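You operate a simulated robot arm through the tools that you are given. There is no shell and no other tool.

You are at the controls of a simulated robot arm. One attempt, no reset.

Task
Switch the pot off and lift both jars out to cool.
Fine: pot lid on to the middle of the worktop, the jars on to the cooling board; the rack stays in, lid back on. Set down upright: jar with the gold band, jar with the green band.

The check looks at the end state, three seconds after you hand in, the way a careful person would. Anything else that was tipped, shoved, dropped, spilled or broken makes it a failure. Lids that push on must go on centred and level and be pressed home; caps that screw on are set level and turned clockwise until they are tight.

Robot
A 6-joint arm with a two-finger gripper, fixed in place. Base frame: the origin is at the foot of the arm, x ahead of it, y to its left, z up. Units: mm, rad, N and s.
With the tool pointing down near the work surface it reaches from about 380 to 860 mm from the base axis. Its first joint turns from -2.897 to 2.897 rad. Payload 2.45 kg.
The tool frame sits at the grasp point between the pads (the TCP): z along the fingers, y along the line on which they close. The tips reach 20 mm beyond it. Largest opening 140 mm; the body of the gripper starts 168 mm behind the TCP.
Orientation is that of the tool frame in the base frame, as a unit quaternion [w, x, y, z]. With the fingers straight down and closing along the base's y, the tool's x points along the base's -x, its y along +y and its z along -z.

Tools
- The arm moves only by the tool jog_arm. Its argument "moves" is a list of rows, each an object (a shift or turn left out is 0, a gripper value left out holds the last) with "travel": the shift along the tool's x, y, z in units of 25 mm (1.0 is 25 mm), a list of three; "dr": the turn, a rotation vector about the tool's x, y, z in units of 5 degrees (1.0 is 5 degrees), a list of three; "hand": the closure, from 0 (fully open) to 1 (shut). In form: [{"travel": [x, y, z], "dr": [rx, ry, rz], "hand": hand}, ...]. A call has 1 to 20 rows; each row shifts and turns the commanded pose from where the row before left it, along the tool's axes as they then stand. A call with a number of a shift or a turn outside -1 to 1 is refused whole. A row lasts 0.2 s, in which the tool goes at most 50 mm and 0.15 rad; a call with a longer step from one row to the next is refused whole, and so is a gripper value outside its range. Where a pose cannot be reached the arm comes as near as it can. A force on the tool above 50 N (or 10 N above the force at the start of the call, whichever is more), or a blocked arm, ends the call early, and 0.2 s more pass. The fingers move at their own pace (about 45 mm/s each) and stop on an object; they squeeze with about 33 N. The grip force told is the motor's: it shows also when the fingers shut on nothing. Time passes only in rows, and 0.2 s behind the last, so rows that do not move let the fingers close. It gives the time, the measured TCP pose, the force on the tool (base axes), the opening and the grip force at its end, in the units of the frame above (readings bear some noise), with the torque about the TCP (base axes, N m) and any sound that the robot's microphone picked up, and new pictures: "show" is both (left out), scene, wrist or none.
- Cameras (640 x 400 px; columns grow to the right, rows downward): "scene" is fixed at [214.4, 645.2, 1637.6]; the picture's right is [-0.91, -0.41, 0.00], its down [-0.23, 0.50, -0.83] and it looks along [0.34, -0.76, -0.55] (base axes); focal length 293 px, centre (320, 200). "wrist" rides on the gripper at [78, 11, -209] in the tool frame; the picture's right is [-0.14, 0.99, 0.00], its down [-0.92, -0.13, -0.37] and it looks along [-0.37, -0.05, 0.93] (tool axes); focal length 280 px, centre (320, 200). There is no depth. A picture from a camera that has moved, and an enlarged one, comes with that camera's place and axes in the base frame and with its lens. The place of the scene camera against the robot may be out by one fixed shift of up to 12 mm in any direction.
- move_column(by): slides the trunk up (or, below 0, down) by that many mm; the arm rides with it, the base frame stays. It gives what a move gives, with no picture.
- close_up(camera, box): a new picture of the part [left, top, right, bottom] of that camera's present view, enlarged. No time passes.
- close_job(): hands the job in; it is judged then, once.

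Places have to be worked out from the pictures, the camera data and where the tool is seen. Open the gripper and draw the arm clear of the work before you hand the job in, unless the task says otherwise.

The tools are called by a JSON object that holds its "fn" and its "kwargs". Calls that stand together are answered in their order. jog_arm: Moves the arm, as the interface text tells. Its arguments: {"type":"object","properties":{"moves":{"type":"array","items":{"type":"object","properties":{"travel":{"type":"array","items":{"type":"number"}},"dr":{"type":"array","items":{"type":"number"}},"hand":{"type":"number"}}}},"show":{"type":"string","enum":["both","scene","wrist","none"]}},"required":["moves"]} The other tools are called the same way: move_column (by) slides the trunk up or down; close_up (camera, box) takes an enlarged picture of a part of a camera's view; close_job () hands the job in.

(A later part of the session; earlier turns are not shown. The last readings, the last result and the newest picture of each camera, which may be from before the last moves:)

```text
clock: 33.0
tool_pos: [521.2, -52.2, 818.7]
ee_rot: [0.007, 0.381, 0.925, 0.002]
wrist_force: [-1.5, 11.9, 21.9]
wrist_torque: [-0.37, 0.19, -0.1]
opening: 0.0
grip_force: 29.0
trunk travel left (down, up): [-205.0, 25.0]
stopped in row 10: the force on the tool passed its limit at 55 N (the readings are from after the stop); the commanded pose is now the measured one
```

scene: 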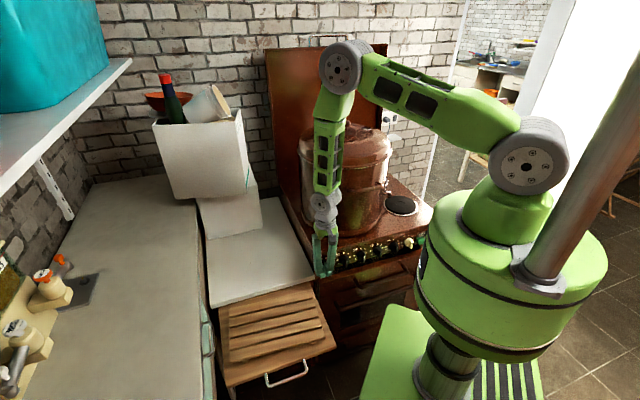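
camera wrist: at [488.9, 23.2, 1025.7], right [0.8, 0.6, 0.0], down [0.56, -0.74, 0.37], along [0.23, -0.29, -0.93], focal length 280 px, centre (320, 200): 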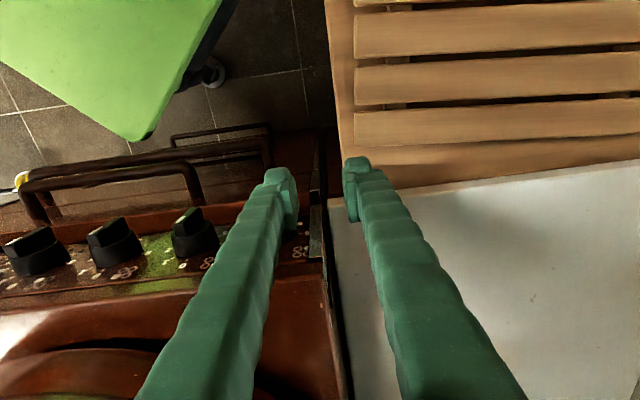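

{"fn": "close_up", "kwargs": {"camera": "scene", "box": [300, 230, 350, 290]}}

{"fn": "close_up", "kwargs": {"camera": "wrist", "box": [220, 120, 400, 240]}}

```text
6.67 times, centred on (325, 260) of scene
camera zoom: at [214.4, 645.2, 1637.6], right [-0.91, -0.41, 0.0], down [-0.23, 0.5, -0.83], along [0.34, -0.76, -0.55], focal length 1953 px, centre (287, -200)
```

zoom: 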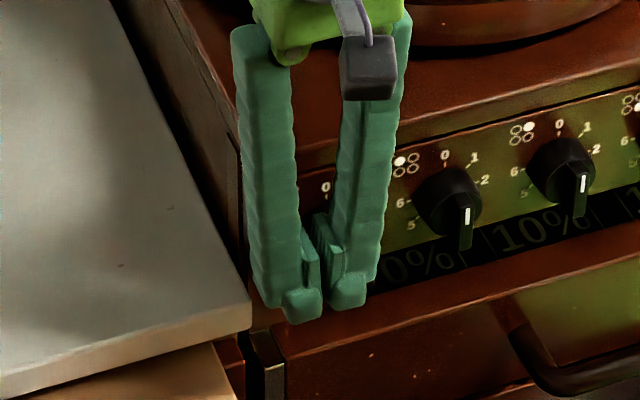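

```text
3.33 times, centred on (310, 180) of wrist
camera zoom: at [469.0, 11.0, 1026.7], right [0.79, 0.61, 0.01], down [0.56, -0.74, 0.38], along [0.24, -0.29, -0.93], focal length 935 px, centre (353, 267)
```

zoom: 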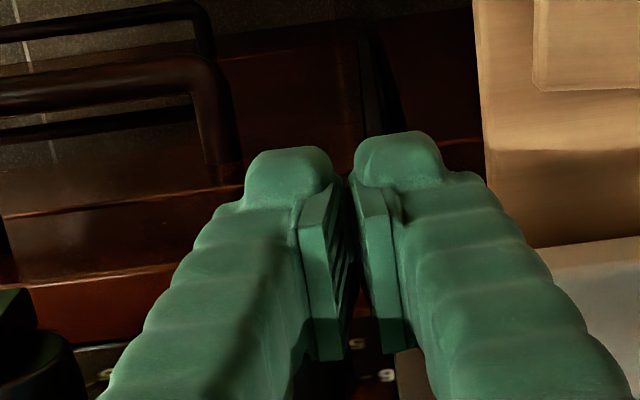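

The shut fingertips are actually set back about 13 mm either side of the tool axis, so I was pressing too near the knob's middle. I lift, shift 10 mm left for a proper lever arm and push again.

{"fn": "jog_arm", "kwargs": {"moves": [{"travel": [0, 0, -0.8]}, {"travel": [0, 0.42, 0]}, {"travel": [0, 0, 0.5]}, {"travel": [0, 0, 0.2]}, {"travel": [0, -0.02, 0.06]}, {"travel": [0, -0.02, 0.06]}, {"travel": [0, -0.02, 0.06]}, {"travel": [0, -0.02, 0.06]}, {"travel": [0, -0.02, 0.06]}, {"travel": [0, -0.02, 0.06]}, {"travel": [0, -0.02, 0.06]}, {"travel": [0, -0.02, 0.06]}, {"travel": [0, -0.02, 0.06]}, {"travel": [0, -0.02, 0.06]}, {"travel": [0, -0.02, 0.06]}, {"travel": [0, -0.02, 0.06]}, {"travel": [0, -0.02, 0.06]}], "show": "none"}}

```text
clock: 36.6
tool_pos: [527.7, -48.7, 801.3]
ee_rot: [0.011, 0.379, 0.925, 0.003]
wrist_force: [26.2, 28.2, 24.7]
wrist_torque: [-0.73, 0.35, 0.35]
opening: 0.0
grip_force: 29.8
trunk travel left (down, up): [-205.0, 25.0]
```

It went through without tripping: the finger is now beside the bar, pushing it right with ~38 N. I push a few mm further right to bring the bar upright.

{"fn": "jog_arm", "kwargs": {"moves": [{"travel": [0, -0.04, 0]}, {"travel": [0, -0.04, 0]}, {"travel": [0, -0.04, 0]}, {"travel": [0, -0.04, 0]}], "show": "none"}}

{"fn": "close_up", "kwargs": {"camera": "scene", "box": [300, 230, 350, 290]}}

```text
clock: 37.0
tool_pos: [529.4, -50.0, 802.1]
ee_rot: [0.011, 0.379, 0.925, 0.004]
wrist_force: [5.7, 17.1, 1.4]
wrist_torque: [-0.05, 0.03, -0.04]
opening: 0.1
grip_force: 29.7
trunk travel left (down, up): [-205.0, 25.0]
stopped in row 2: the force on the tool passed its limit at 58 N (the readings are from after the stop); the commanded pose is now the measured one
```

```text
6.67 times, centred on (325, 260) of scene
camera zoom: at [214.4, 645.2, 1637.6], right [-0.91, -0.41, 0.0], down [-0.23, 0.5, -0.83], along [0.34, -0.76, -0.55], focal length 1953 px, centre (287, -200)
```

zoom: 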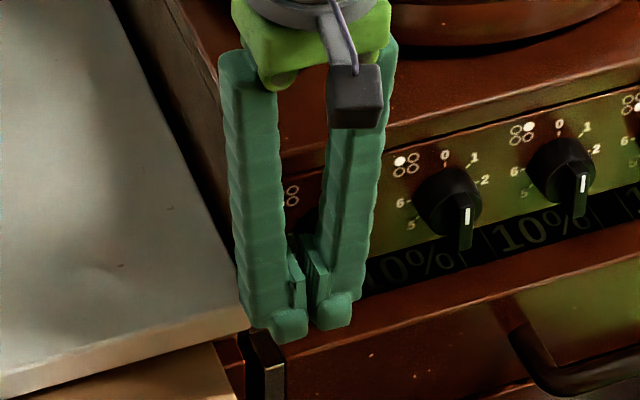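

{"fn": "jog_arm", "kwargs": {"moves": [{"travel": [0, 0.3, 0]}, {"travel": [0, 0.2, -0.8]}, {"travel": [0, 0.5, -1]}, {"travel": [0, 0.8, -1]}, {"travel": [0, 0.8, -1]}, {"travel": [0, 0.5, -1]}], "show": "none"}}

{"fn": "close_up", "kwargs": {"camera": "scene", "box": [300, 230, 350, 290]}}

{"fn": "close_up", "kwargs": {"camera": "wrist", "box": [150, 120, 350, 260]}}

```text
clock: 38.4
tool_pos: [580.0, 6.6, 922.3]
ee_rot: [0.009, 0.38, 0.925, 0.003]
wrist_force: [-0.5, -0.9, 0.4]
wrist_torque: [0.01, -0.01, 0.01]
opening: 0.0
grip_force: 29.2
trunk travel left (down, up): [-205.0, 25.0]
```

```text
6.67 times, centred on (325, 260) of scene
camera zoom: at [214.4, 645.2, 1637.6], right [-0.91, -0.41, 0.0], down [-0.23, 0.5, -0.83], along [0.34, -0.76, -0.55], focal length 1953 px, centre (287, -200)
```

zoom: 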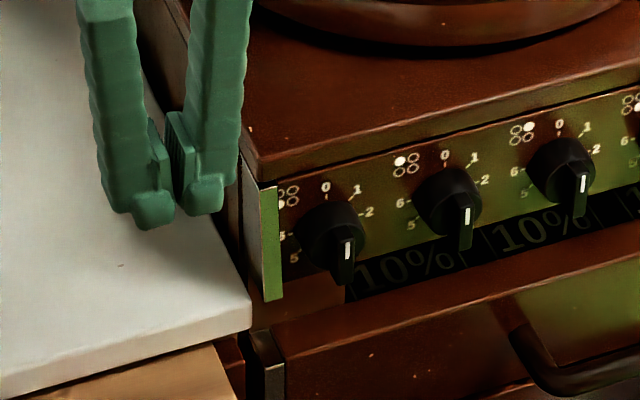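

```text
2.86 times, centred on (250, 190) of wrist
camera zoom: at [525.4, 69.6, 1129.7], right [0.79, 0.61, 0.02], down [0.56, -0.74, 0.38], along [0.24, -0.29, -0.92], focal length 801 px, centre (520, 229)
```

zoom: 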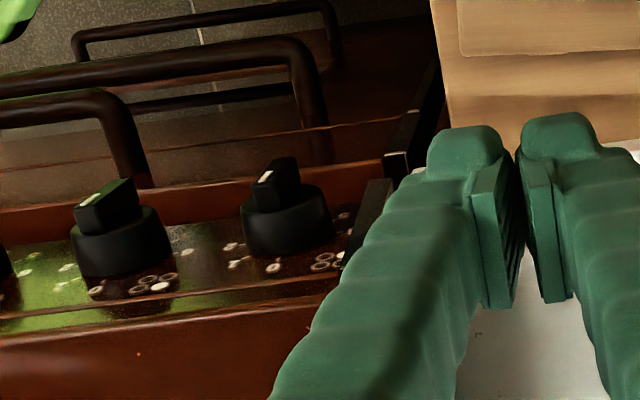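

{"fn": "close_up", "kwargs": {"camera": "scene", "box": [318, 240, 362, 275]}}

```text
11.43 times, centred on (340, 258) of scene
camera zoom: at [214.4, 645.2, 1637.6], right [-0.91, -0.41, 0.0], down [-0.23, 0.5, -0.83], along [0.34, -0.76, -0.55], focal length 3347 px, centre (91, -457)
```

zoom: 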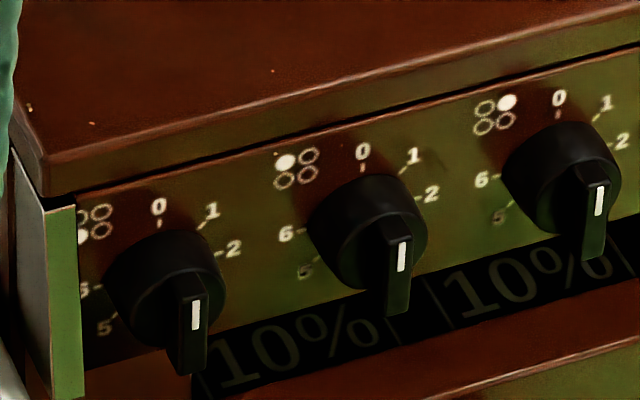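

Knob 1's mark now stands at 0 like its neighbours, so the plate under the pot is off. Next the lid: I rise clear, re-level the tool and open the hand.

{"fn": "jog_arm", "kwargs": {"moves": [{"travel": [0, 0, -1], "dr": [0.14, 0.165, 0.066], "hand": 0.3}, {"travel": [0, 0, -1]}, {"travel": [0, 0, -1]}, {"travel": [0, 0, -1]}, {"travel": [0, 0, -1]}, {"travel": [0, 0, -1]}, {"travel": [0, 0, -1]}, {"travel": [0, 0, -1]}, {"travel": [0, 0, -1]}, {"travel": [0, 0, -1]}, {"travel": [0, 0, -1]}, {"travel": [0, 0, -1]}, {"travel": [0, 0, -1]}, {"travel": [0, 0, -1]}, {"travel": [0, 0, -1]}, {"travel": [0, 0, -1]}, {"travel": [0, 0, -1]}, {"travel": [0, 0, -1]}, {"travel": [0, 0, -1]}, {"travel": [0, 0, -1]}], "show": "both"}}

```text
clock: 42.6
tool_pos: [578.0, 3.5, 1424.2]
ee_rot: [0.001, 0.381, 0.924, 0.0]
wrist_force: [0.9, -0.2, 0.3]
wrist_torque: [0.0, 0.01, 0.04]
opening: 97.8
grip_force: 0.1
trunk travel left (down, up): [-205.0, 25.0]
camera wrist: at [528.1, 67.2, 1632.7], right [0.8, 0.6, 0.0], down [0.56, -0.74, 0.37], along [0.22, -0.29, -0.93], focal length 280 px, centre (320, 200)
```

scene: 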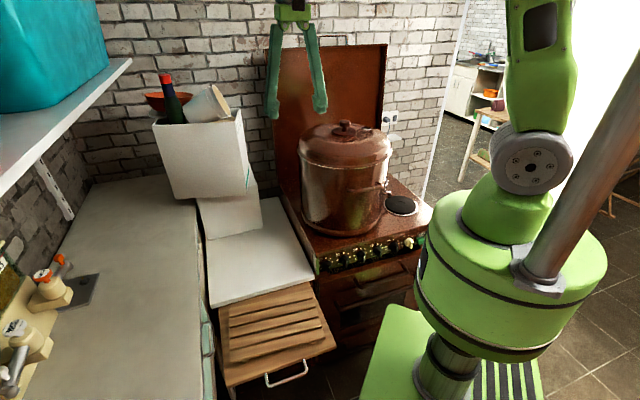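
wrist: 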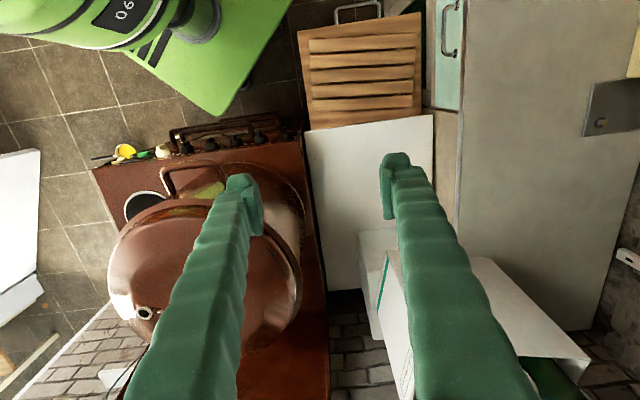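

{"fn": "close_up", "kwargs": {"camera": "scene", "box": [295, 115, 400, 185]}}

{"fn": "close_up", "kwargs": {"camera": "scene", "box": [325, 112, 365, 142]}}

{"fn": "close_up", "kwargs": {"camera": "wrist", "box": [90, 160, 320, 350]}}

```text
5.71 times, centred on (348, 150) of scene
camera zoom: at [214.4, 645.2, 1637.6], right [-0.91, -0.41, 0.0], down [-0.23, 0.5, -0.83], along [0.34, -0.76, -0.55], focal length 1674 px, centre (163, 486)
```

zoom: 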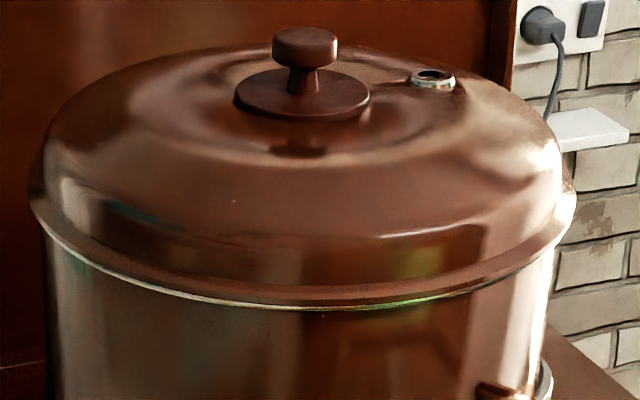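

```text
13.33 times, centred on (345, 127) of scene
camera zoom: at [214.4, 645.2, 1637.6], right [-0.91, -0.41, 0.0], down [-0.23, 0.5, -0.83], along [0.34, -0.76, -0.55], focal length 3905 px, centre (-13, 1173)
```

zoom: 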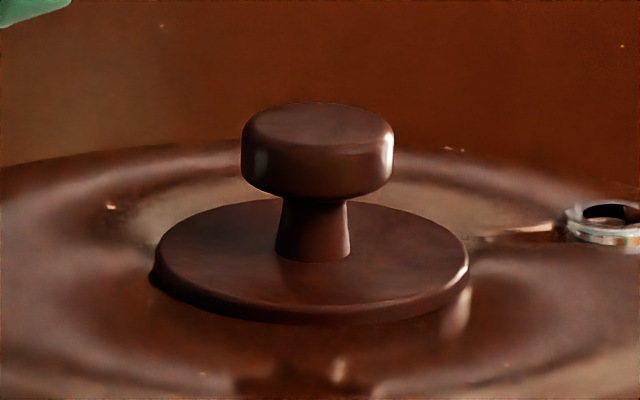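

```text
2.11 times, centred on (205, 255) of wrist
camera zoom: at [528.1, 67.2, 1632.7], right [0.8, 0.6, 0.0], down [0.56, -0.74, 0.37], along [0.22, -0.29, -0.93], focal length 590 px, centre (562, 84)
```

zoom: 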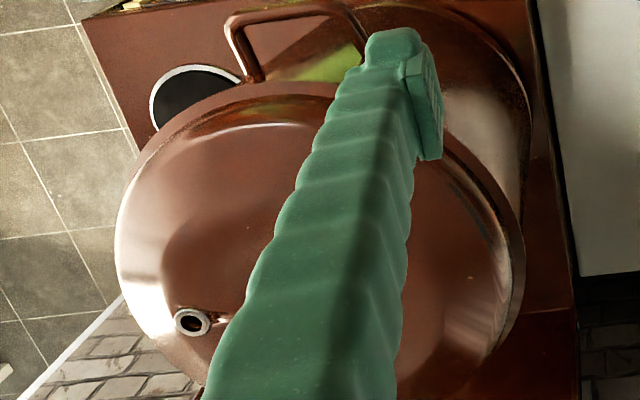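

The lid is a dome with a mushroom knob (head ≈42 mm across, ≈44 mm tall above its flange). I move above it at z≈1424 to measure its centre between the open fingers.

{"fn": "jog_arm", "kwargs": {"moves": [{"travel": [-0.8133, -0.854, 0]}, {"travel": [-0.8133, -0.854, 0]}, {"travel": [-0.8133, -0.854, 0]}, {"travel": [-0.8133, -0.854, 0]}, {"travel": [-0.8133, -0.854, 0]}, {"travel": [-0.8133, -0.854, 0]}, {"travel": [-0.8133, -0.854, 0]}, {"travel": [-0.8133, -0.854, 0]}, {"travel": [-0.8133, -0.854, 0]}, {"travel": [-0.8133, -0.854, 0]}, {"travel": [-0.8133, -0.854, 0]}, {"travel": [-0.8133, -0.854, 0]}], "show": "both"}}

```text
clock: 45.2
tool_pos: [571.8, -350.2, 1422.6]
ee_rot: [0.0, 0.382, 0.924, 0.0]
wrist_force: [0.2, 0.1, 0.0]
wrist_torque: [0.05, 0.02, -0.01]
opening: 97.8
grip_force: 0.0
trunk travel left (down, up): [-205.0, 25.0]
camera wrist: at [522.0, -287.1, 1631.2], right [0.8, 0.6, 0.0], down [0.56, -0.74, 0.37], along [0.22, -0.29, -0.93], focal length 280 px, centre (320, 200)
```

scene: 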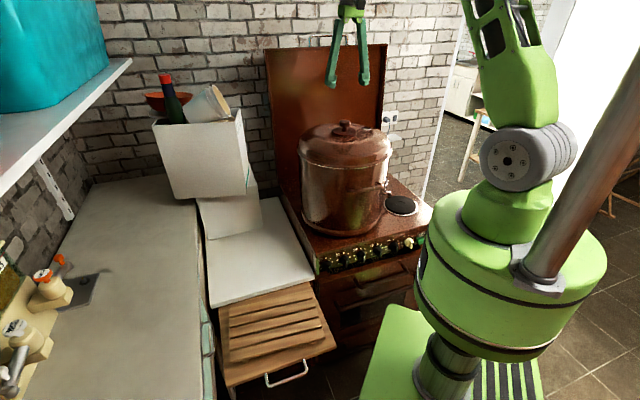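
wrist: 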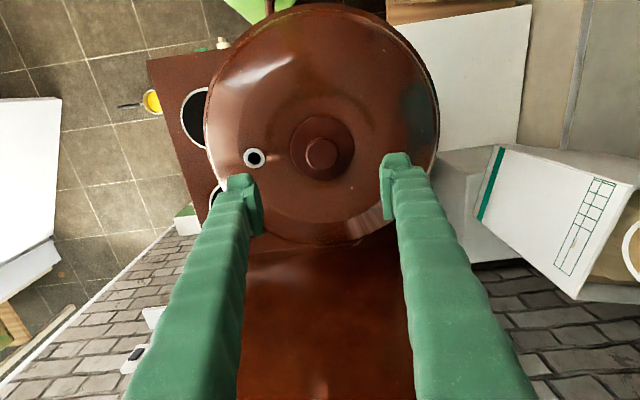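

{"fn": "close_up", "kwargs": {"camera": "wrist", "box": [270, 105, 370, 205]}}

{"fn": "close_up", "kwargs": {"camera": "wrist", "box": [190, 0, 450, 260]}}

```text
4.00 times, centred on (320, 155) of wrist
camera zoom: at [522.0, -287.1, 1631.2], right [0.8, 0.6, 0.0], down [0.56, -0.74, 0.37], along [0.22, -0.29, -0.93], focal length 1122 px, centre (320, 380)
```

zoom: 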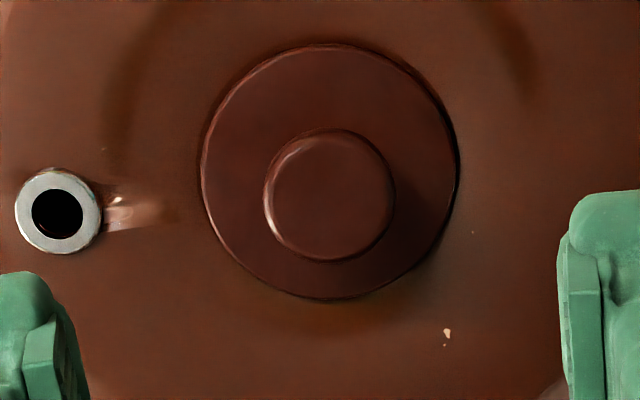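

```text
1.54 times, centred on (320, 130) of wrist
camera zoom: at [522.0, -287.1, 1631.2], right [0.8, 0.6, 0.0], down [0.56, -0.74, 0.37], along [0.22, -0.29, -0.93], focal length 431 px, centre (320, 308)
```

zoom: 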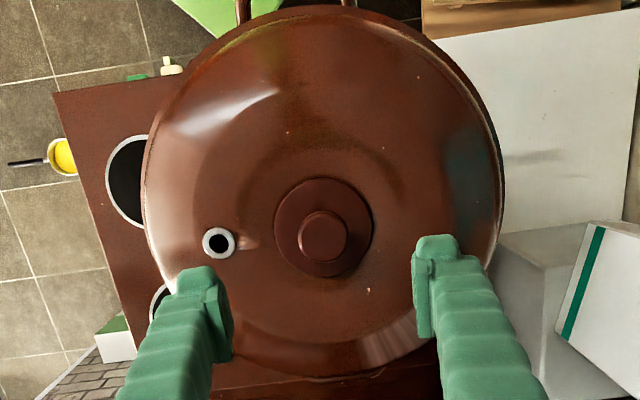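

The lid's knob is almost exactly under the tool (about 3 mm to the left, +y of tool; head top z≈1279). I descend to z≈1340 for a more accurate look.

{"fn": "jog_arm", "kwargs": {"moves": [{"travel": [0, 0.06, 0.825]}, {"travel": [0, 0.055, 0.825]}, {"travel": [0, 0, 0.825]}, {"travel": [0, 0, 0.825]}], "show": "wrist"}}

{"fn": "close_up", "kwargs": {"camera": "wrist", "box": [240, 80, 400, 240]}}

{"fn": "close_up", "kwargs": {"camera": "scene", "box": [315, 85, 375, 145]}}

```text
clock: 46.2
tool_pos: [573.1, -346.0, 1340.2]
ee_rot: [0.001, 0.382, 0.924, 0.0]
wrist_force: [0.2, -0.5, -0.7]
wrist_torque: [-0.02, 0.02, 0.0]
opening: 98.0
grip_force: 0.0
trunk travel left (down, up): [-205.0, 25.0]
camera wrist: at [522.9, -283.4, 1549.5], right [0.8, 0.6, 0.0], down [0.56, -0.74, 0.37], along [0.22, -0.29, -0.93], focal length 280 px, centre (320, 200)
```

wrist: 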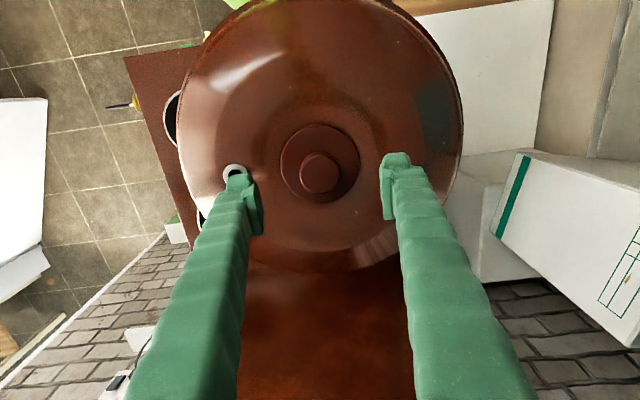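

```text
2.50 times, centred on (320, 160) of wrist
camera zoom: at [522.9, -283.4, 1549.5], right [0.8, 0.6, 0.0], down [0.56, -0.74, 0.37], along [0.22, -0.29, -0.93], focal length 701 px, centre (320, 300)
```

zoom: 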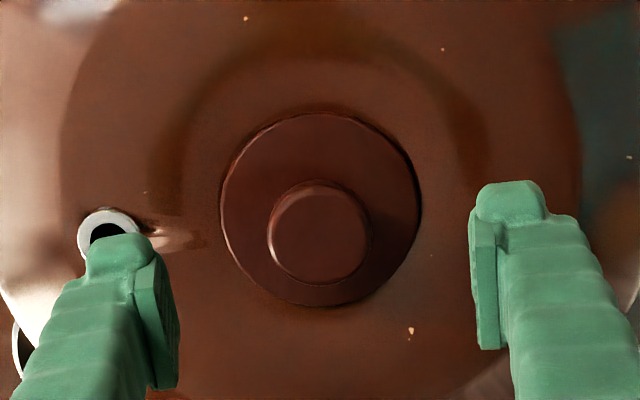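

```text
6.67 times, centred on (345, 115) of scene
camera zoom: at [214.4, 645.2, 1637.6], right [-0.91, -0.41, 0.0], down [-0.23, 0.5, -0.83], along [0.34, -0.76, -0.55], focal length 1953 px, centre (153, 767)
```

zoom: 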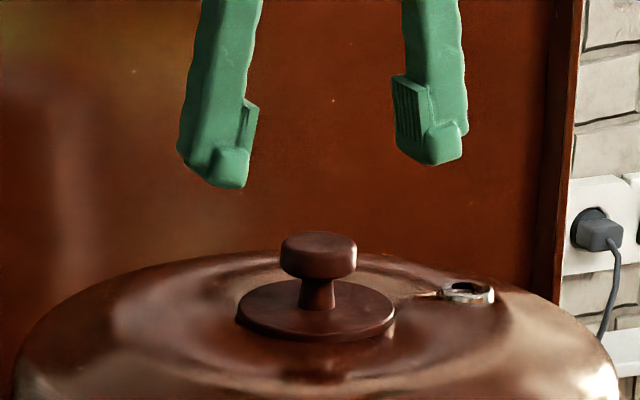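

Refined: knob head top z≈1274, centred within ~3 mm of the tool. I narrow the hand to ~64 mm (to stay clear of the vent ring) and descend so the pads sit around the knob head at z≈1265.

{"fn": "jog_arm", "kwargs": {"moves": [{"travel": [-0.08, 0, 0], "hand": 0.543}, {"travel": [0, 0, 0]}, {"travel": [0, 0, 0.8]}, {"travel": [0, 0, 0.8]}, {"travel": [0, 0, 0.8]}, {"travel": [0, 0, 0.2]}, {"travel": [0, 0, 0.2]}, {"travel": [0, 0, 0.15]}], "show": "both"}}

{"fn": "close_up", "kwargs": {"camera": "scene", "box": [315, 95, 375, 145]}}

{"fn": "close_up", "kwargs": {"camera": "wrist", "box": [240, 120, 400, 260]}}

```text
clock: 48.0
tool_pos: [573.1, -347.5, 1269.0]
ee_rot: [0.003, 0.382, 0.924, -0.001]
wrist_force: [-0.1, 2.4, 20.3]
wrist_torque: [-0.13, 0.25, -0.05]
opening: 64.0
grip_force: 0.0
trunk travel left (down, up): [-205.0, 25.0]
camera wrist: at [524.2, -284.5, 1477.1], right [0.8, 0.6, 0.0], down [0.56, -0.74, 0.37], along [0.23, -0.3, -0.93], focal length 280 px, centre (320, 200)
```

scene: 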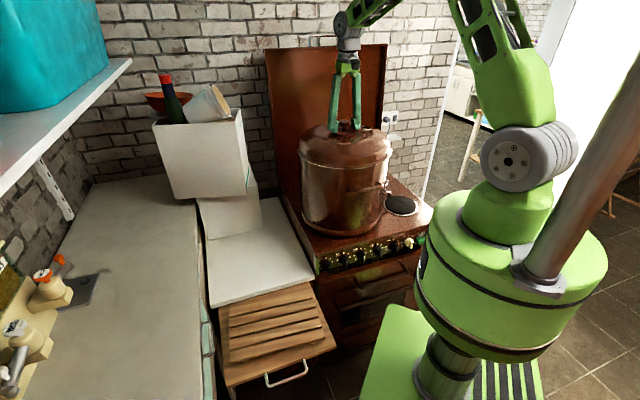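
wrist: 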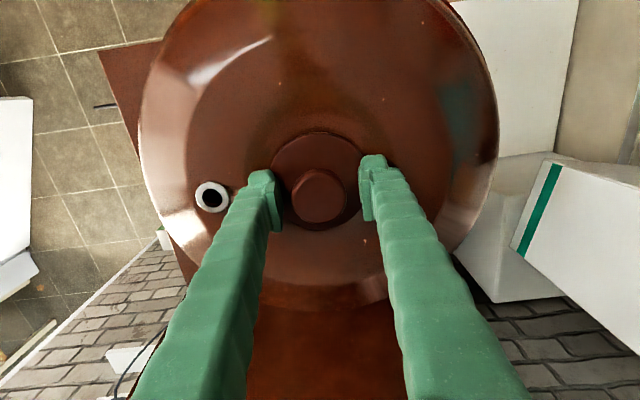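

```text
8.00 times, centred on (345, 120) of scene
camera zoom: at [214.4, 645.2, 1637.6], right [-0.91, -0.41, 0.0], down [-0.23, 0.5, -0.83], along [0.34, -0.76, -0.55], focal length 2343 px, centre (120, 840)
```

zoom: 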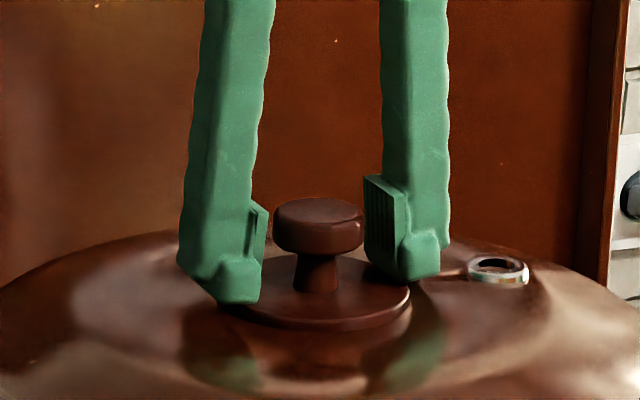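

```text
2.86 times, centred on (320, 190) of wrist
camera zoom: at [524.2, -284.5, 1477.1], right [0.8, 0.6, 0.0], down [0.56, -0.74, 0.37], along [0.23, -0.3, -0.93], focal length 801 px, centre (320, 229)
```

zoom: 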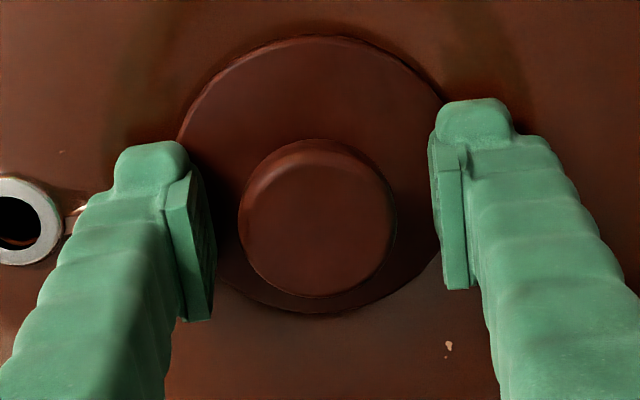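

The fingertips have just touched the lid's flange (20 N up, so flange top ≈1248). I raise 3.5 mm and close on the knob head.

{"fn": "jog_arm", "kwargs": {"moves": [{"travel": [0, 0, -0.14]}, {"travel": [0, 0, 0], "hand": 1}, {"travel": [0, 0, 0]}, {"travel": [0, 0, 0]}, {"travel": [0, 0, 0]}, {"travel": [0, 0, 0]}], "show": "wrist"}}

{"fn": "close_up", "kwargs": {"camera": "scene", "box": [315, 95, 375, 145]}}

```text
clock: 49.4
tool_pos: [574.0, -347.7, 1270.8]
ee_rot: [0.0, 0.382, 0.924, 0.001]
wrist_force: [-1.8, 0.8, 0.9]
wrist_torque: [0.32, 0.4, 0.02]
opening: 38.9
grip_force: 33.2
trunk travel left (down, up): [-205.0, 25.0]
camera wrist: at [524.7, -284.7, 1478.5], right [0.8, 0.6, 0.0], down [0.56, -0.74, 0.37], along [0.22, -0.29, -0.93], focal length 280 px, centre (320, 200)
```

wrist: 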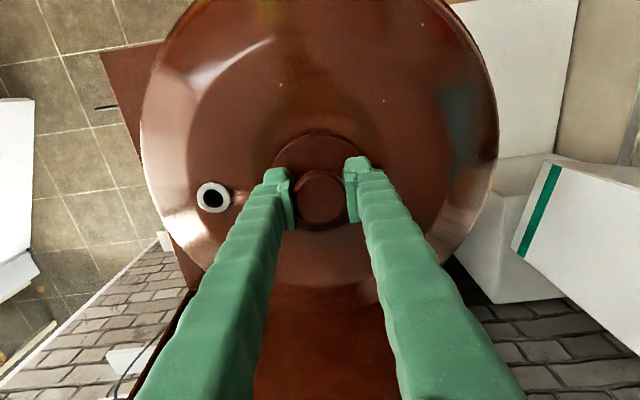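

```text
8.00 times, centred on (345, 120) of scene
camera zoom: at [214.4, 645.2, 1637.6], right [-0.91, -0.41, 0.0], down [-0.23, 0.5, -0.83], along [0.34, -0.76, -0.55], focal length 2343 px, centre (120, 840)
```

zoom: 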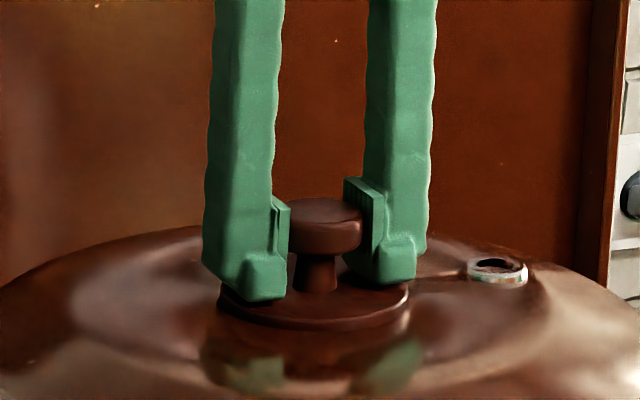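

Gripped (opening 38.9, 33 N) at TCP (574.0, -347.7, 1270.8) — the pose to return to later. Now I lift slowly and watch the force and view.

{"fn": "jog_arm", "kwargs": {"moves": [{"travel": [0, 0, -0.1]}, {"travel": [0, 0, -0.2]}, {"travel": [0, 0, -0.3]}, {"travel": [0, 0, -0.4]}, {"travel": [0, 0, -0.5]}, {"travel": [0, 0, -0.5]}, {"travel": [0, 0, -0.5]}, {"travel": [0, 0, -0.5]}], "show": "both"}}

{"fn": "close_up", "kwargs": {"camera": "scene", "box": [285, 80, 405, 190]}}

```text
clock: 51.2
tool_pos: [575.1, -347.6, 1346.4]
ee_rot: [0.0, 0.381, 0.924, 0.0]
wrist_force: [0.5, -0.3, -6.5]
wrist_torque: [0.0, -0.03, 0.04]
opening: 38.9
grip_force: 33.2
trunk travel left (down, up): [-205.0, 25.0]
camera wrist: at [525.0, -284.9, 1554.7], right [0.8, 0.6, 0.0], down [0.56, -0.74, 0.37], along [0.22, -0.29, -0.93], focal length 280 px, centre (320, 200)
```

scene: 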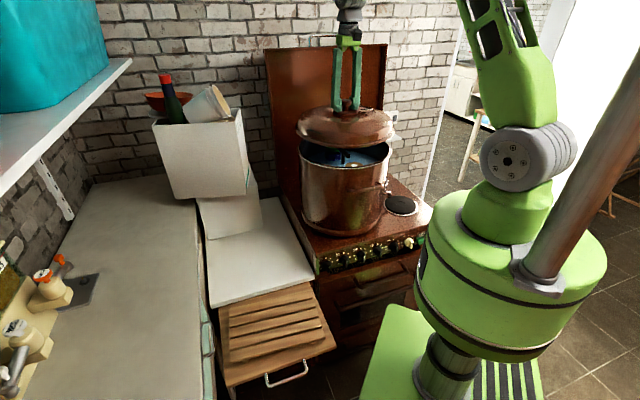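
wrist: 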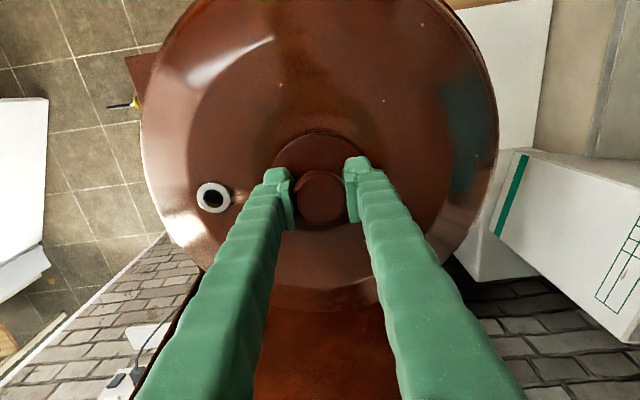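

```text
3.64 times, centred on (345, 135) of scene
camera zoom: at [214.4, 645.2, 1637.6], right [-0.91, -0.41, 0.0], down [-0.23, 0.5, -0.83], along [0.34, -0.76, -0.55], focal length 1065 px, centre (229, 436)
```

zoom: 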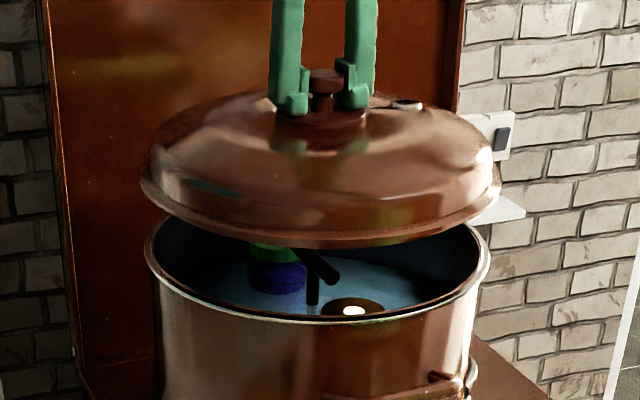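

The lid is off (≈6.5 N) and I can see jars and a rack in blue water. The box stack above the worktop overhangs to about v≈745 (v=(x−y)/√2), so I carry the lid first toward me (v≈540) and then leftward along u' before lowering it in front of the stack.

{"fn": "jog_arm", "kwargs": {"moves": [{"travel": [0, 0, -0.8]}, {"travel": [0.9, 0, -0.4]}, {"travel": [0.9, 0, 0]}, {"travel": [0.9, 0, 0]}, {"travel": [0.9, 0, 0]}, {"travel": [0.9, 0, 0]}, {"travel": [0, 0.97, 0]}, {"travel": [0, 0.97, 0]}, {"travel": [0, 0.97, 0]}, {"travel": [0, 0.97, 0]}, {"travel": [0, 0.97, 0]}, {"travel": [0, 0.97, 0]}], "show": "both"}}

```text
clock: 53.8
tool_pos: [597.8, -164.0, 1374.9]
ee_rot: [0.001, 0.382, 0.924, 0.0]
wrist_force: [-0.3, 0.7, -7.0]
wrist_torque: [-0.05, -0.01, -0.02]
opening: 38.6
grip_force: 33.0
trunk travel left (down, up): [-205.0, 25.0]
camera wrist: at [548.3, -101.1, 1583.2], right [0.8, 0.6, 0.0], down [0.56, -0.74, 0.37], along [0.22, -0.29, -0.93], focal length 280 px, centre (320, 200)
```

scene: 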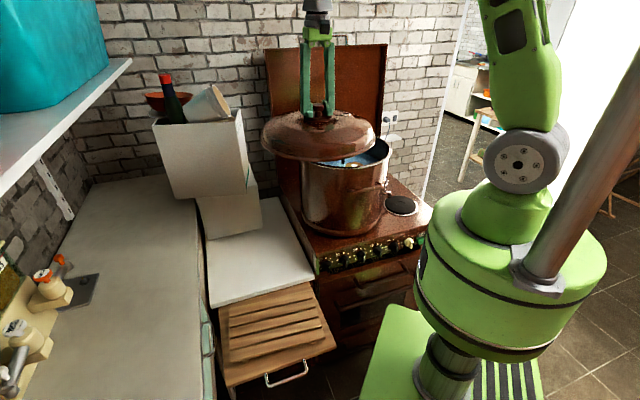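
wrist: 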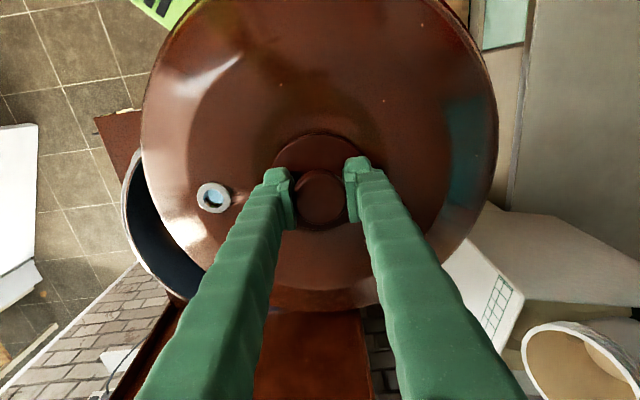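

{"fn": "close_up", "kwargs": {"camera": "wrist", "box": [420, 160, 640, 400]}}

{"fn": "close_up", "kwargs": {"camera": "scene", "box": [130, 60, 290, 260]}}

```text
1.67 times, centred on (530, 280) of wrist
camera zoom: at [548.3, -101.1, 1583.2], right [0.8, 0.6, 0.0], down [0.56, -0.74, 0.37], along [0.22, -0.29, -0.93], focal length 467 px, centre (-30, 67)
```

zoom: 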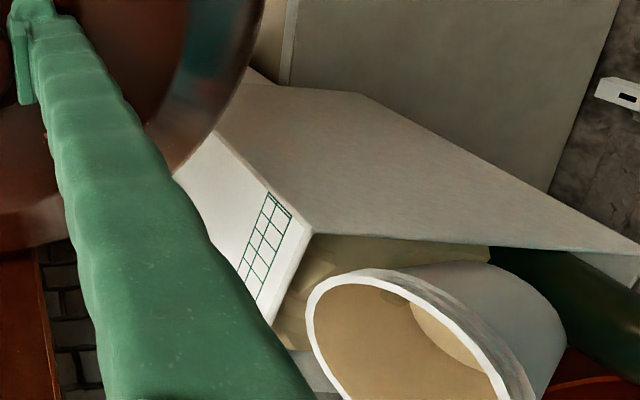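

```text
2.00 times, centred on (210, 160) of scene
camera zoom: at [214.4, 645.2, 1637.6], right [-0.91, -0.41, 0.0], down [-0.23, 0.5, -0.83], along [0.34, -0.76, -0.55], focal length 586 px, centre (540, 280)
```

zoom: 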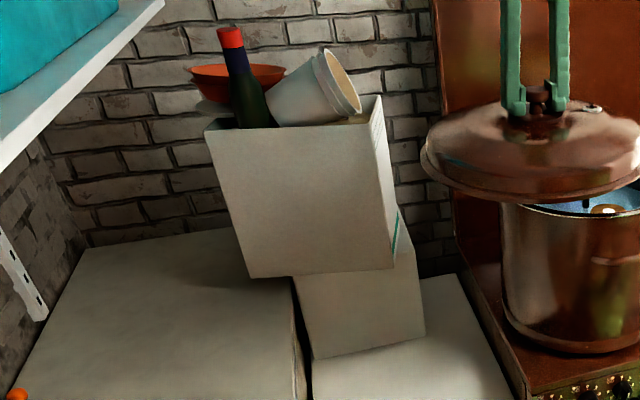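

The upper box's nearest edge is at about u'≈540, v≈750, so with the lid (radius ≈175) centred at v≈540 there is ~35 mm clearance. I continue left to u'≈549.

{"fn": "jog_arm", "kwargs": {"moves": [{"travel": [0, 0.97, 0]}, {"travel": [0, 0.97, 0]}, {"travel": [0, 0.97, 0]}, {"travel": [0, 0.97, 0]}, {"travel": [0, 0.97, 0]}, {"travel": [0, 0.97, 0]}, {"travel": [0, 0.97, 0]}, {"travel": [0, 0.97, 0]}, {"travel": [0, 0.97, 0]}, {"travel": [0, 0.97, 0]}], "show": "both"}}

```text
clock: 56.0
tool_pos: [769.2, 7.6, 1373.9]
ee_rot: [0.0, 0.383, 0.924, -0.001]
wrist_force: [0.2, 0.4, -7.0]
wrist_torque: [-0.03, 0.0, -0.01]
opening: 38.8
grip_force: 32.9
trunk travel left (down, up): [-205.0, 25.0]
camera wrist: at [720.2, 70.8, 1583.0], right [0.8, 0.6, 0.0], down [0.56, -0.74, 0.37], along [0.22, -0.29, -0.93], focal length 280 px, centre (320, 200)
```

scene: 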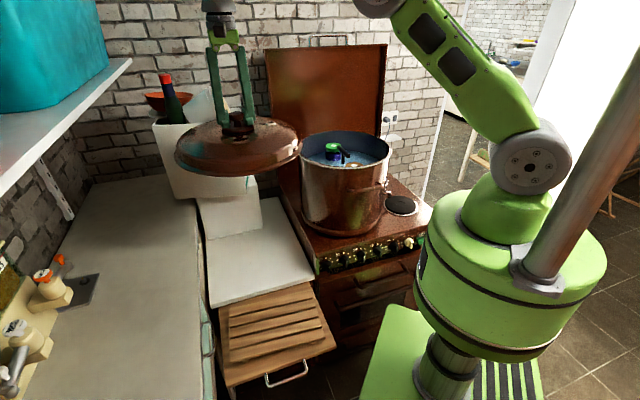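
wrist: 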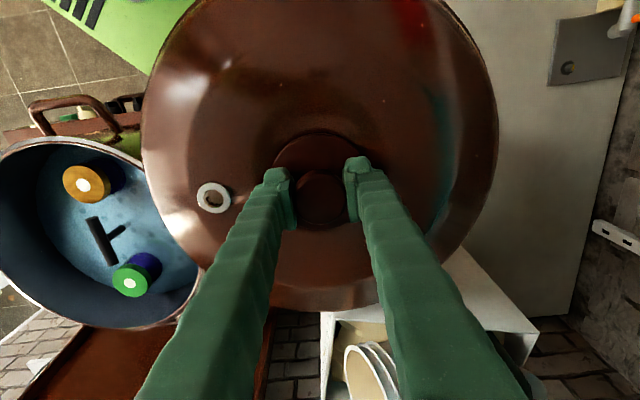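

Now I can see inside the pot: gold-band jar, green-band jar and the rack's T-handle between them. I lower the lid in front of the box stack, using the trunk for part of the descent.

{"fn": "move_column", "kwargs": {"by": -100}}

{"fn": "jog_arm", "kwargs": {"moves": [{"travel": [0, 0, 1]}, {"travel": [0, 0, 1]}, {"travel": [0, 0, 1]}, {"travel": [0, 0, 1]}, {"travel": [0, 0, 1]}, {"travel": [0, 0, 1]}, {"travel": [0, 0, 1]}, {"travel": [0, 0, 1]}, {"travel": [0, 0, 1]}, {"travel": [0, 0, 1]}, {"travel": [0, 0, 1]}, {"travel": [0, 0, 1]}, {"travel": [0, 0, 1]}], "show": "both"}}

```text
clock: 57.3
tool_pos: [767.6, 6.6, 1275.3]
ee_rot: [0.001, 0.382, 0.924, 0.0]
wrist_force: [-0.2, -0.1, -7.2]
wrist_torque: [0.0, 0.01, -0.03]
opening: 38.6
grip_force: 33.3
trunk travel left (down, up): [-105.0, 125.0]
```

```text
clock: 60.1
tool_pos: [770.6, 7.9, 950.8]
ee_rot: [0.001, 0.382, 0.924, -0.001]
wrist_force: [0.3, -0.3, -7.1]
wrist_torque: [0.0, 0.02, 0.02]
opening: 38.5
grip_force: 32.7
trunk travel left (down, up): [-105.0, 125.0]
camera wrist: at [721.2, 70.0, 1158.8], right [0.8, 0.6, 0.0], down [0.56, -0.74, 0.37], along [0.22, -0.29, -0.93], focal length 280 px, centre (320, 200)
```

scene: 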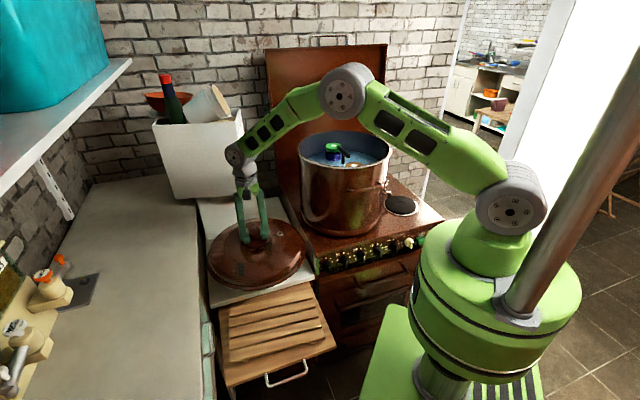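
wrist: 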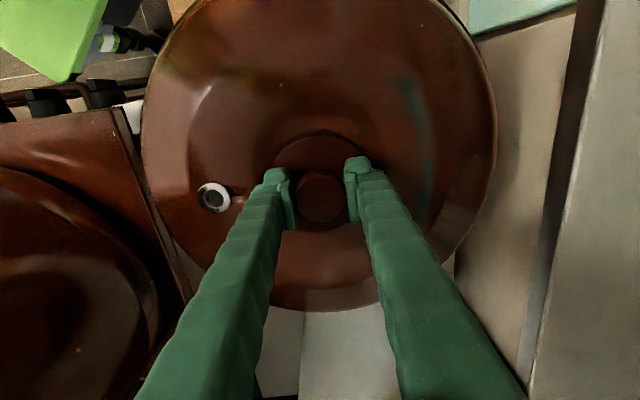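

The lid hangs ~105 mm above the worktop, clear of the boxes. I shift it 68 mm inward (v≈608) and lower it gently until it touches.

{"fn": "jog_arm", "kwargs": {"moves": [{"travel": [-0.9, 0, 0]}, {"travel": [-0.9, 0, 0]}, {"travel": [-0.9, 0, 0]}, {"travel": [0, 0, 0.9]}, {"travel": [0, 0, 0.9]}, {"travel": [0, 0, 0.9]}, {"travel": [0, 0, 0.4]}], "show": "both"}}

{"fn": "close_up", "kwargs": {"camera": "scene", "box": [180, 150, 330, 320]}}

```text
clock: 61.7
tool_pos: [817.1, -40.0, 874.2]
ee_rot: [0.001, 0.383, 0.924, 0.0]
wrist_force: [-0.5, 1.0, -7.4]
wrist_torque: [-0.04, 0.0, -0.01]
opening: 38.6
grip_force: 32.7
trunk travel left (down, up): [-105.0, 125.0]
camera wrist: at [767.9, 22.5, 1082.2], right [0.8, 0.6, 0.0], down [0.56, -0.74, 0.37], along [0.22, -0.29, -0.93], focal length 280 px, centre (320, 200)
```

scene: 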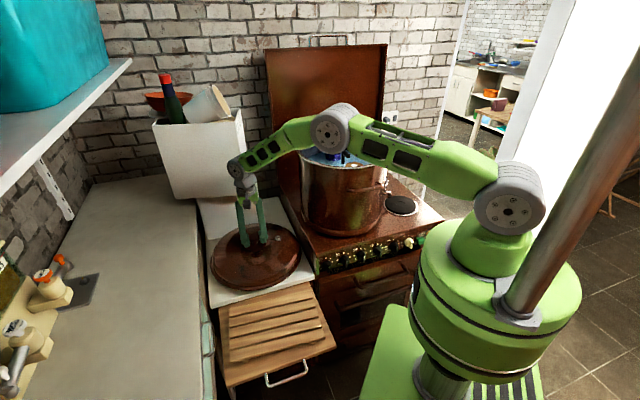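
wrist: 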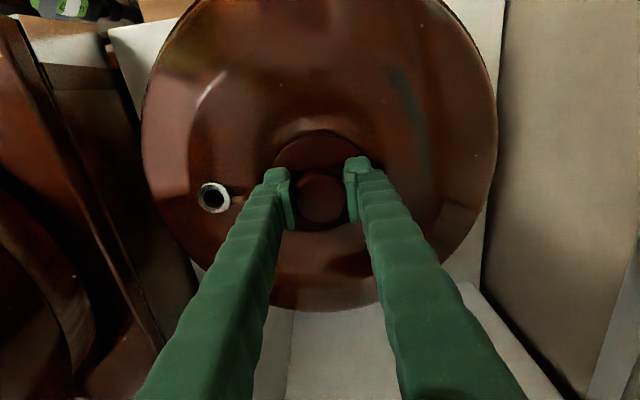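

```text
2.35 times, centred on (255, 235) of scene
camera zoom: at [214.4, 645.2, 1637.6], right [-0.91, -0.41, 0.0], down [-0.23, 0.5, -0.83], along [0.34, -0.76, -0.55], focal length 689 px, centre (473, 118)
```

zoom: 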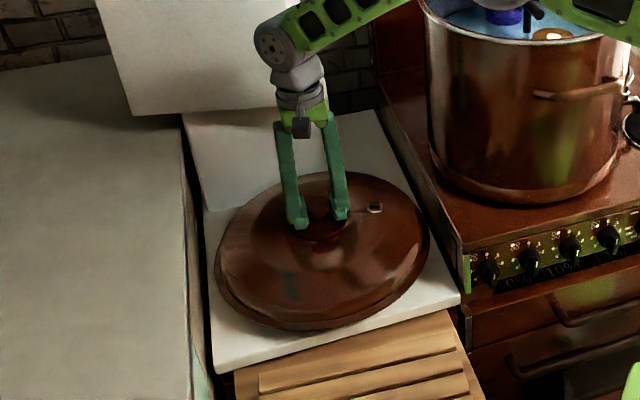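

{"fn": "jog_arm", "kwargs": {"moves": [{"travel": [0, 0, 0.2]}, {"travel": [0, 0, 0.2]}, {"travel": [0, 0, 0.15]}], "show": "none"}}

```text
clock: 62.5
tool_pos: [817.8, -41.2, 859.1]
ee_rot: [0.001, 0.382, 0.924, 0.0]
wrist_force: [0.1, 0.4, -7.6]
wrist_torque: [-0.02, 0.03, 0.01]
opening: 38.4
grip_force: 32.9
trunk travel left (down, up): [-105.0, 125.0]
```

No contact yet at z=859 (still −7.6 N); I continue in small steps.

{"fn": "jog_arm", "kwargs": {"moves": [{"travel": [0, 0, 0.12]}, {"travel": [0, 0, 0.12]}, {"travel": [0, 0, 0.12]}], "show": "none"}}

{"fn": "close_up", "kwargs": {"camera": "scene", "box": [200, 210, 320, 310]}}

```text
clock: 63.3
tool_pos: [817.0, -40.1, 853.9]
ee_rot: [0.005, 0.384, 0.923, 0.001]
wrist_force: [-9.9, -2.3, 27.4]
wrist_torque: [0.05, 0.12, 0.0]
opening: 38.6
grip_force: 33.6
trunk travel left (down, up): [-105.0, 125.0]
```

```text
4.00 times, centred on (260, 260) of scene
camera zoom: at [214.4, 645.2, 1637.6], right [-0.91, -0.41, 0.0], down [-0.23, 0.5, -0.83], along [0.34, -0.76, -0.55], focal length 1172 px, centre (560, -40)
```

zoom: 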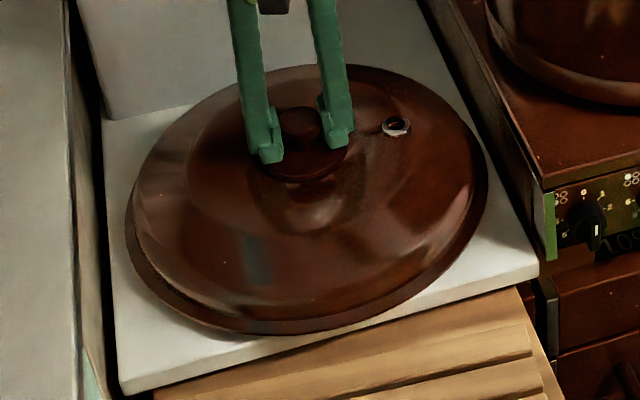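

The lid rests on the worktop (contact at z≈855). I ease off the pressure, open the fingers and rise straight up.

{"fn": "jog_arm", "kwargs": {"moves": [{"travel": [0, 0, -0.13]}, {"travel": [0, 0, 0], "hand": 0.5}, {"travel": [0, 0, 0]}, {"travel": [0, 0, 0]}, {"travel": [0, 0, -0.3]}, {"travel": [0, 0, -1]}, {"travel": [0, 0, -1]}, {"travel": [0, 0, -1]}], "show": "both"}}

{"fn": "close_up", "kwargs": {"camera": "scene", "box": [200, 210, 320, 310]}}

```text
clock: 65.1
tool_pos: [814.6, -41.9, 936.7]
ee_rot: [0.001, 0.382, 0.924, 0.0]
wrist_force: [0.3, -0.1, -0.4]
wrist_torque: [-0.03, -0.02, 0.0]
opening: 70.3
grip_force: 0.1
trunk travel left (down, up): [-105.0, 125.0]
camera wrist: at [766.5, 21.1, 1145.0], right [0.8, 0.6, 0.0], down [0.56, -0.74, 0.37], along [0.22, -0.29, -0.93], focal length 280 px, centre (320, 200)
```

scene: 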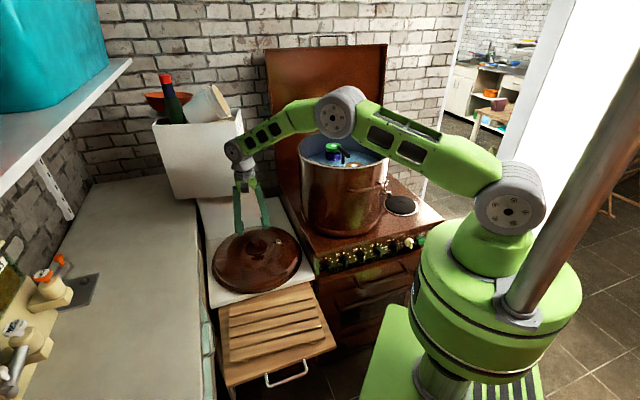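
wrist: 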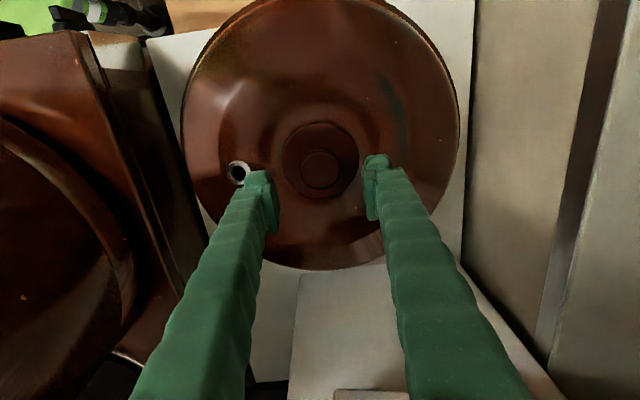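

```text
4.00 times, centred on (260, 260) of scene
camera zoom: at [214.4, 645.2, 1637.6], right [-0.91, -0.41, 0.0], down [-0.23, 0.5, -0.83], along [0.34, -0.76, -0.55], focal length 1172 px, centre (560, -40)
```

zoom: 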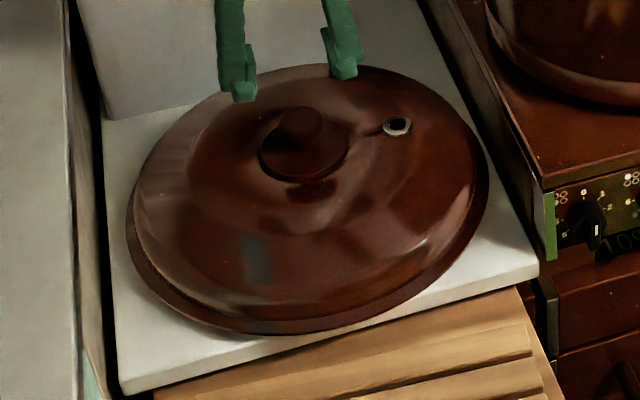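

The lid sits flat and stable on the worktop. I rise away and head back over the pot to look at the jars.

{"fn": "jog_arm", "kwargs": {"moves": [{"travel": [0.2, 0, -1]}, {"travel": [0.2, 0, -1]}, {"travel": [0.2, 0, -1]}, {"travel": [0.2, 0, -1]}, {"travel": [0.2, 0, -1]}, {"travel": [0.2, 0, -1]}, {"travel": [0.2, 0, -1]}, {"travel": [0.2, 0, -1]}, {"travel": [0.2, 0, -1]}, {"travel": [0.2, 0, -1]}, {"travel": [0, -0.5, -1]}, {"travel": [0, -0.5, -1]}, {"travel": [0, -0.5, -1]}, {"travel": [0, -0.5, -1]}, {"travel": [0, -0.5, -1]}, {"travel": [0, -0.5, -1]}, {"travel": [0, -0.5, -1]}, {"travel": [0, -0.5, -1]}, {"travel": [0, -0.5, -1]}], "show": "none"}}

{"fn": "jog_arm", "kwargs": {"moves": [{"travel": [0, -1, 0]}, {"travel": [0, -1, 0]}, {"travel": [0, -1, 0]}, {"travel": [0, -1, 0]}, {"travel": [0, -1, 0]}, {"travel": [0, -1, 0]}, {"travel": [0, -1, 0]}, {"travel": [0, -1, 0]}, {"travel": [0, -1, 0]}, {"travel": [0, -1, 0]}, {"travel": [0, -1, 0]}], "show": "both"}}

```text
clock: 69.1
tool_pos: [699.8, -84.2, 1412.1]
ee_rot: [0.001, 0.382, 0.924, -0.001]
wrist_force: [-0.2, 0.0, 0.5]
wrist_torque: [-0.02, -0.05, 0.02]
opening: 70.0
grip_force: 0.1
trunk travel left (down, up): [-105.0, 125.0]
```

```text
clock: 71.5
tool_pos: [505.1, -281.4, 1412.1]
ee_rot: [0.001, 0.382, 0.924, 0.001]
wrist_force: [-0.2, -0.5, -0.9]
wrist_torque: [0.04, 0.01, 0.0]
opening: 69.9
grip_force: 0.1
trunk travel left (down, up): [-105.0, 125.0]
camera wrist: at [455.9, -218.2, 1620.2], right [0.8, 0.6, 0.0], down [0.56, -0.74, 0.37], along [0.22, -0.29, -0.93], focal length 280 px, centre (320, 200)
```

scene: 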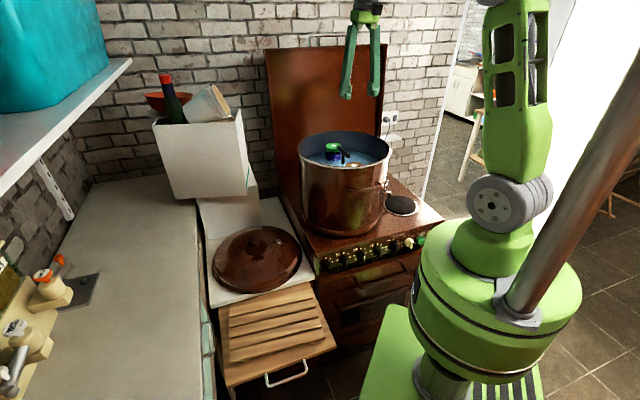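
wrist: 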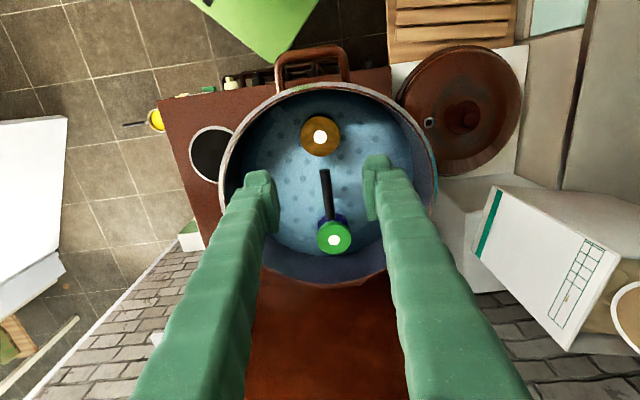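

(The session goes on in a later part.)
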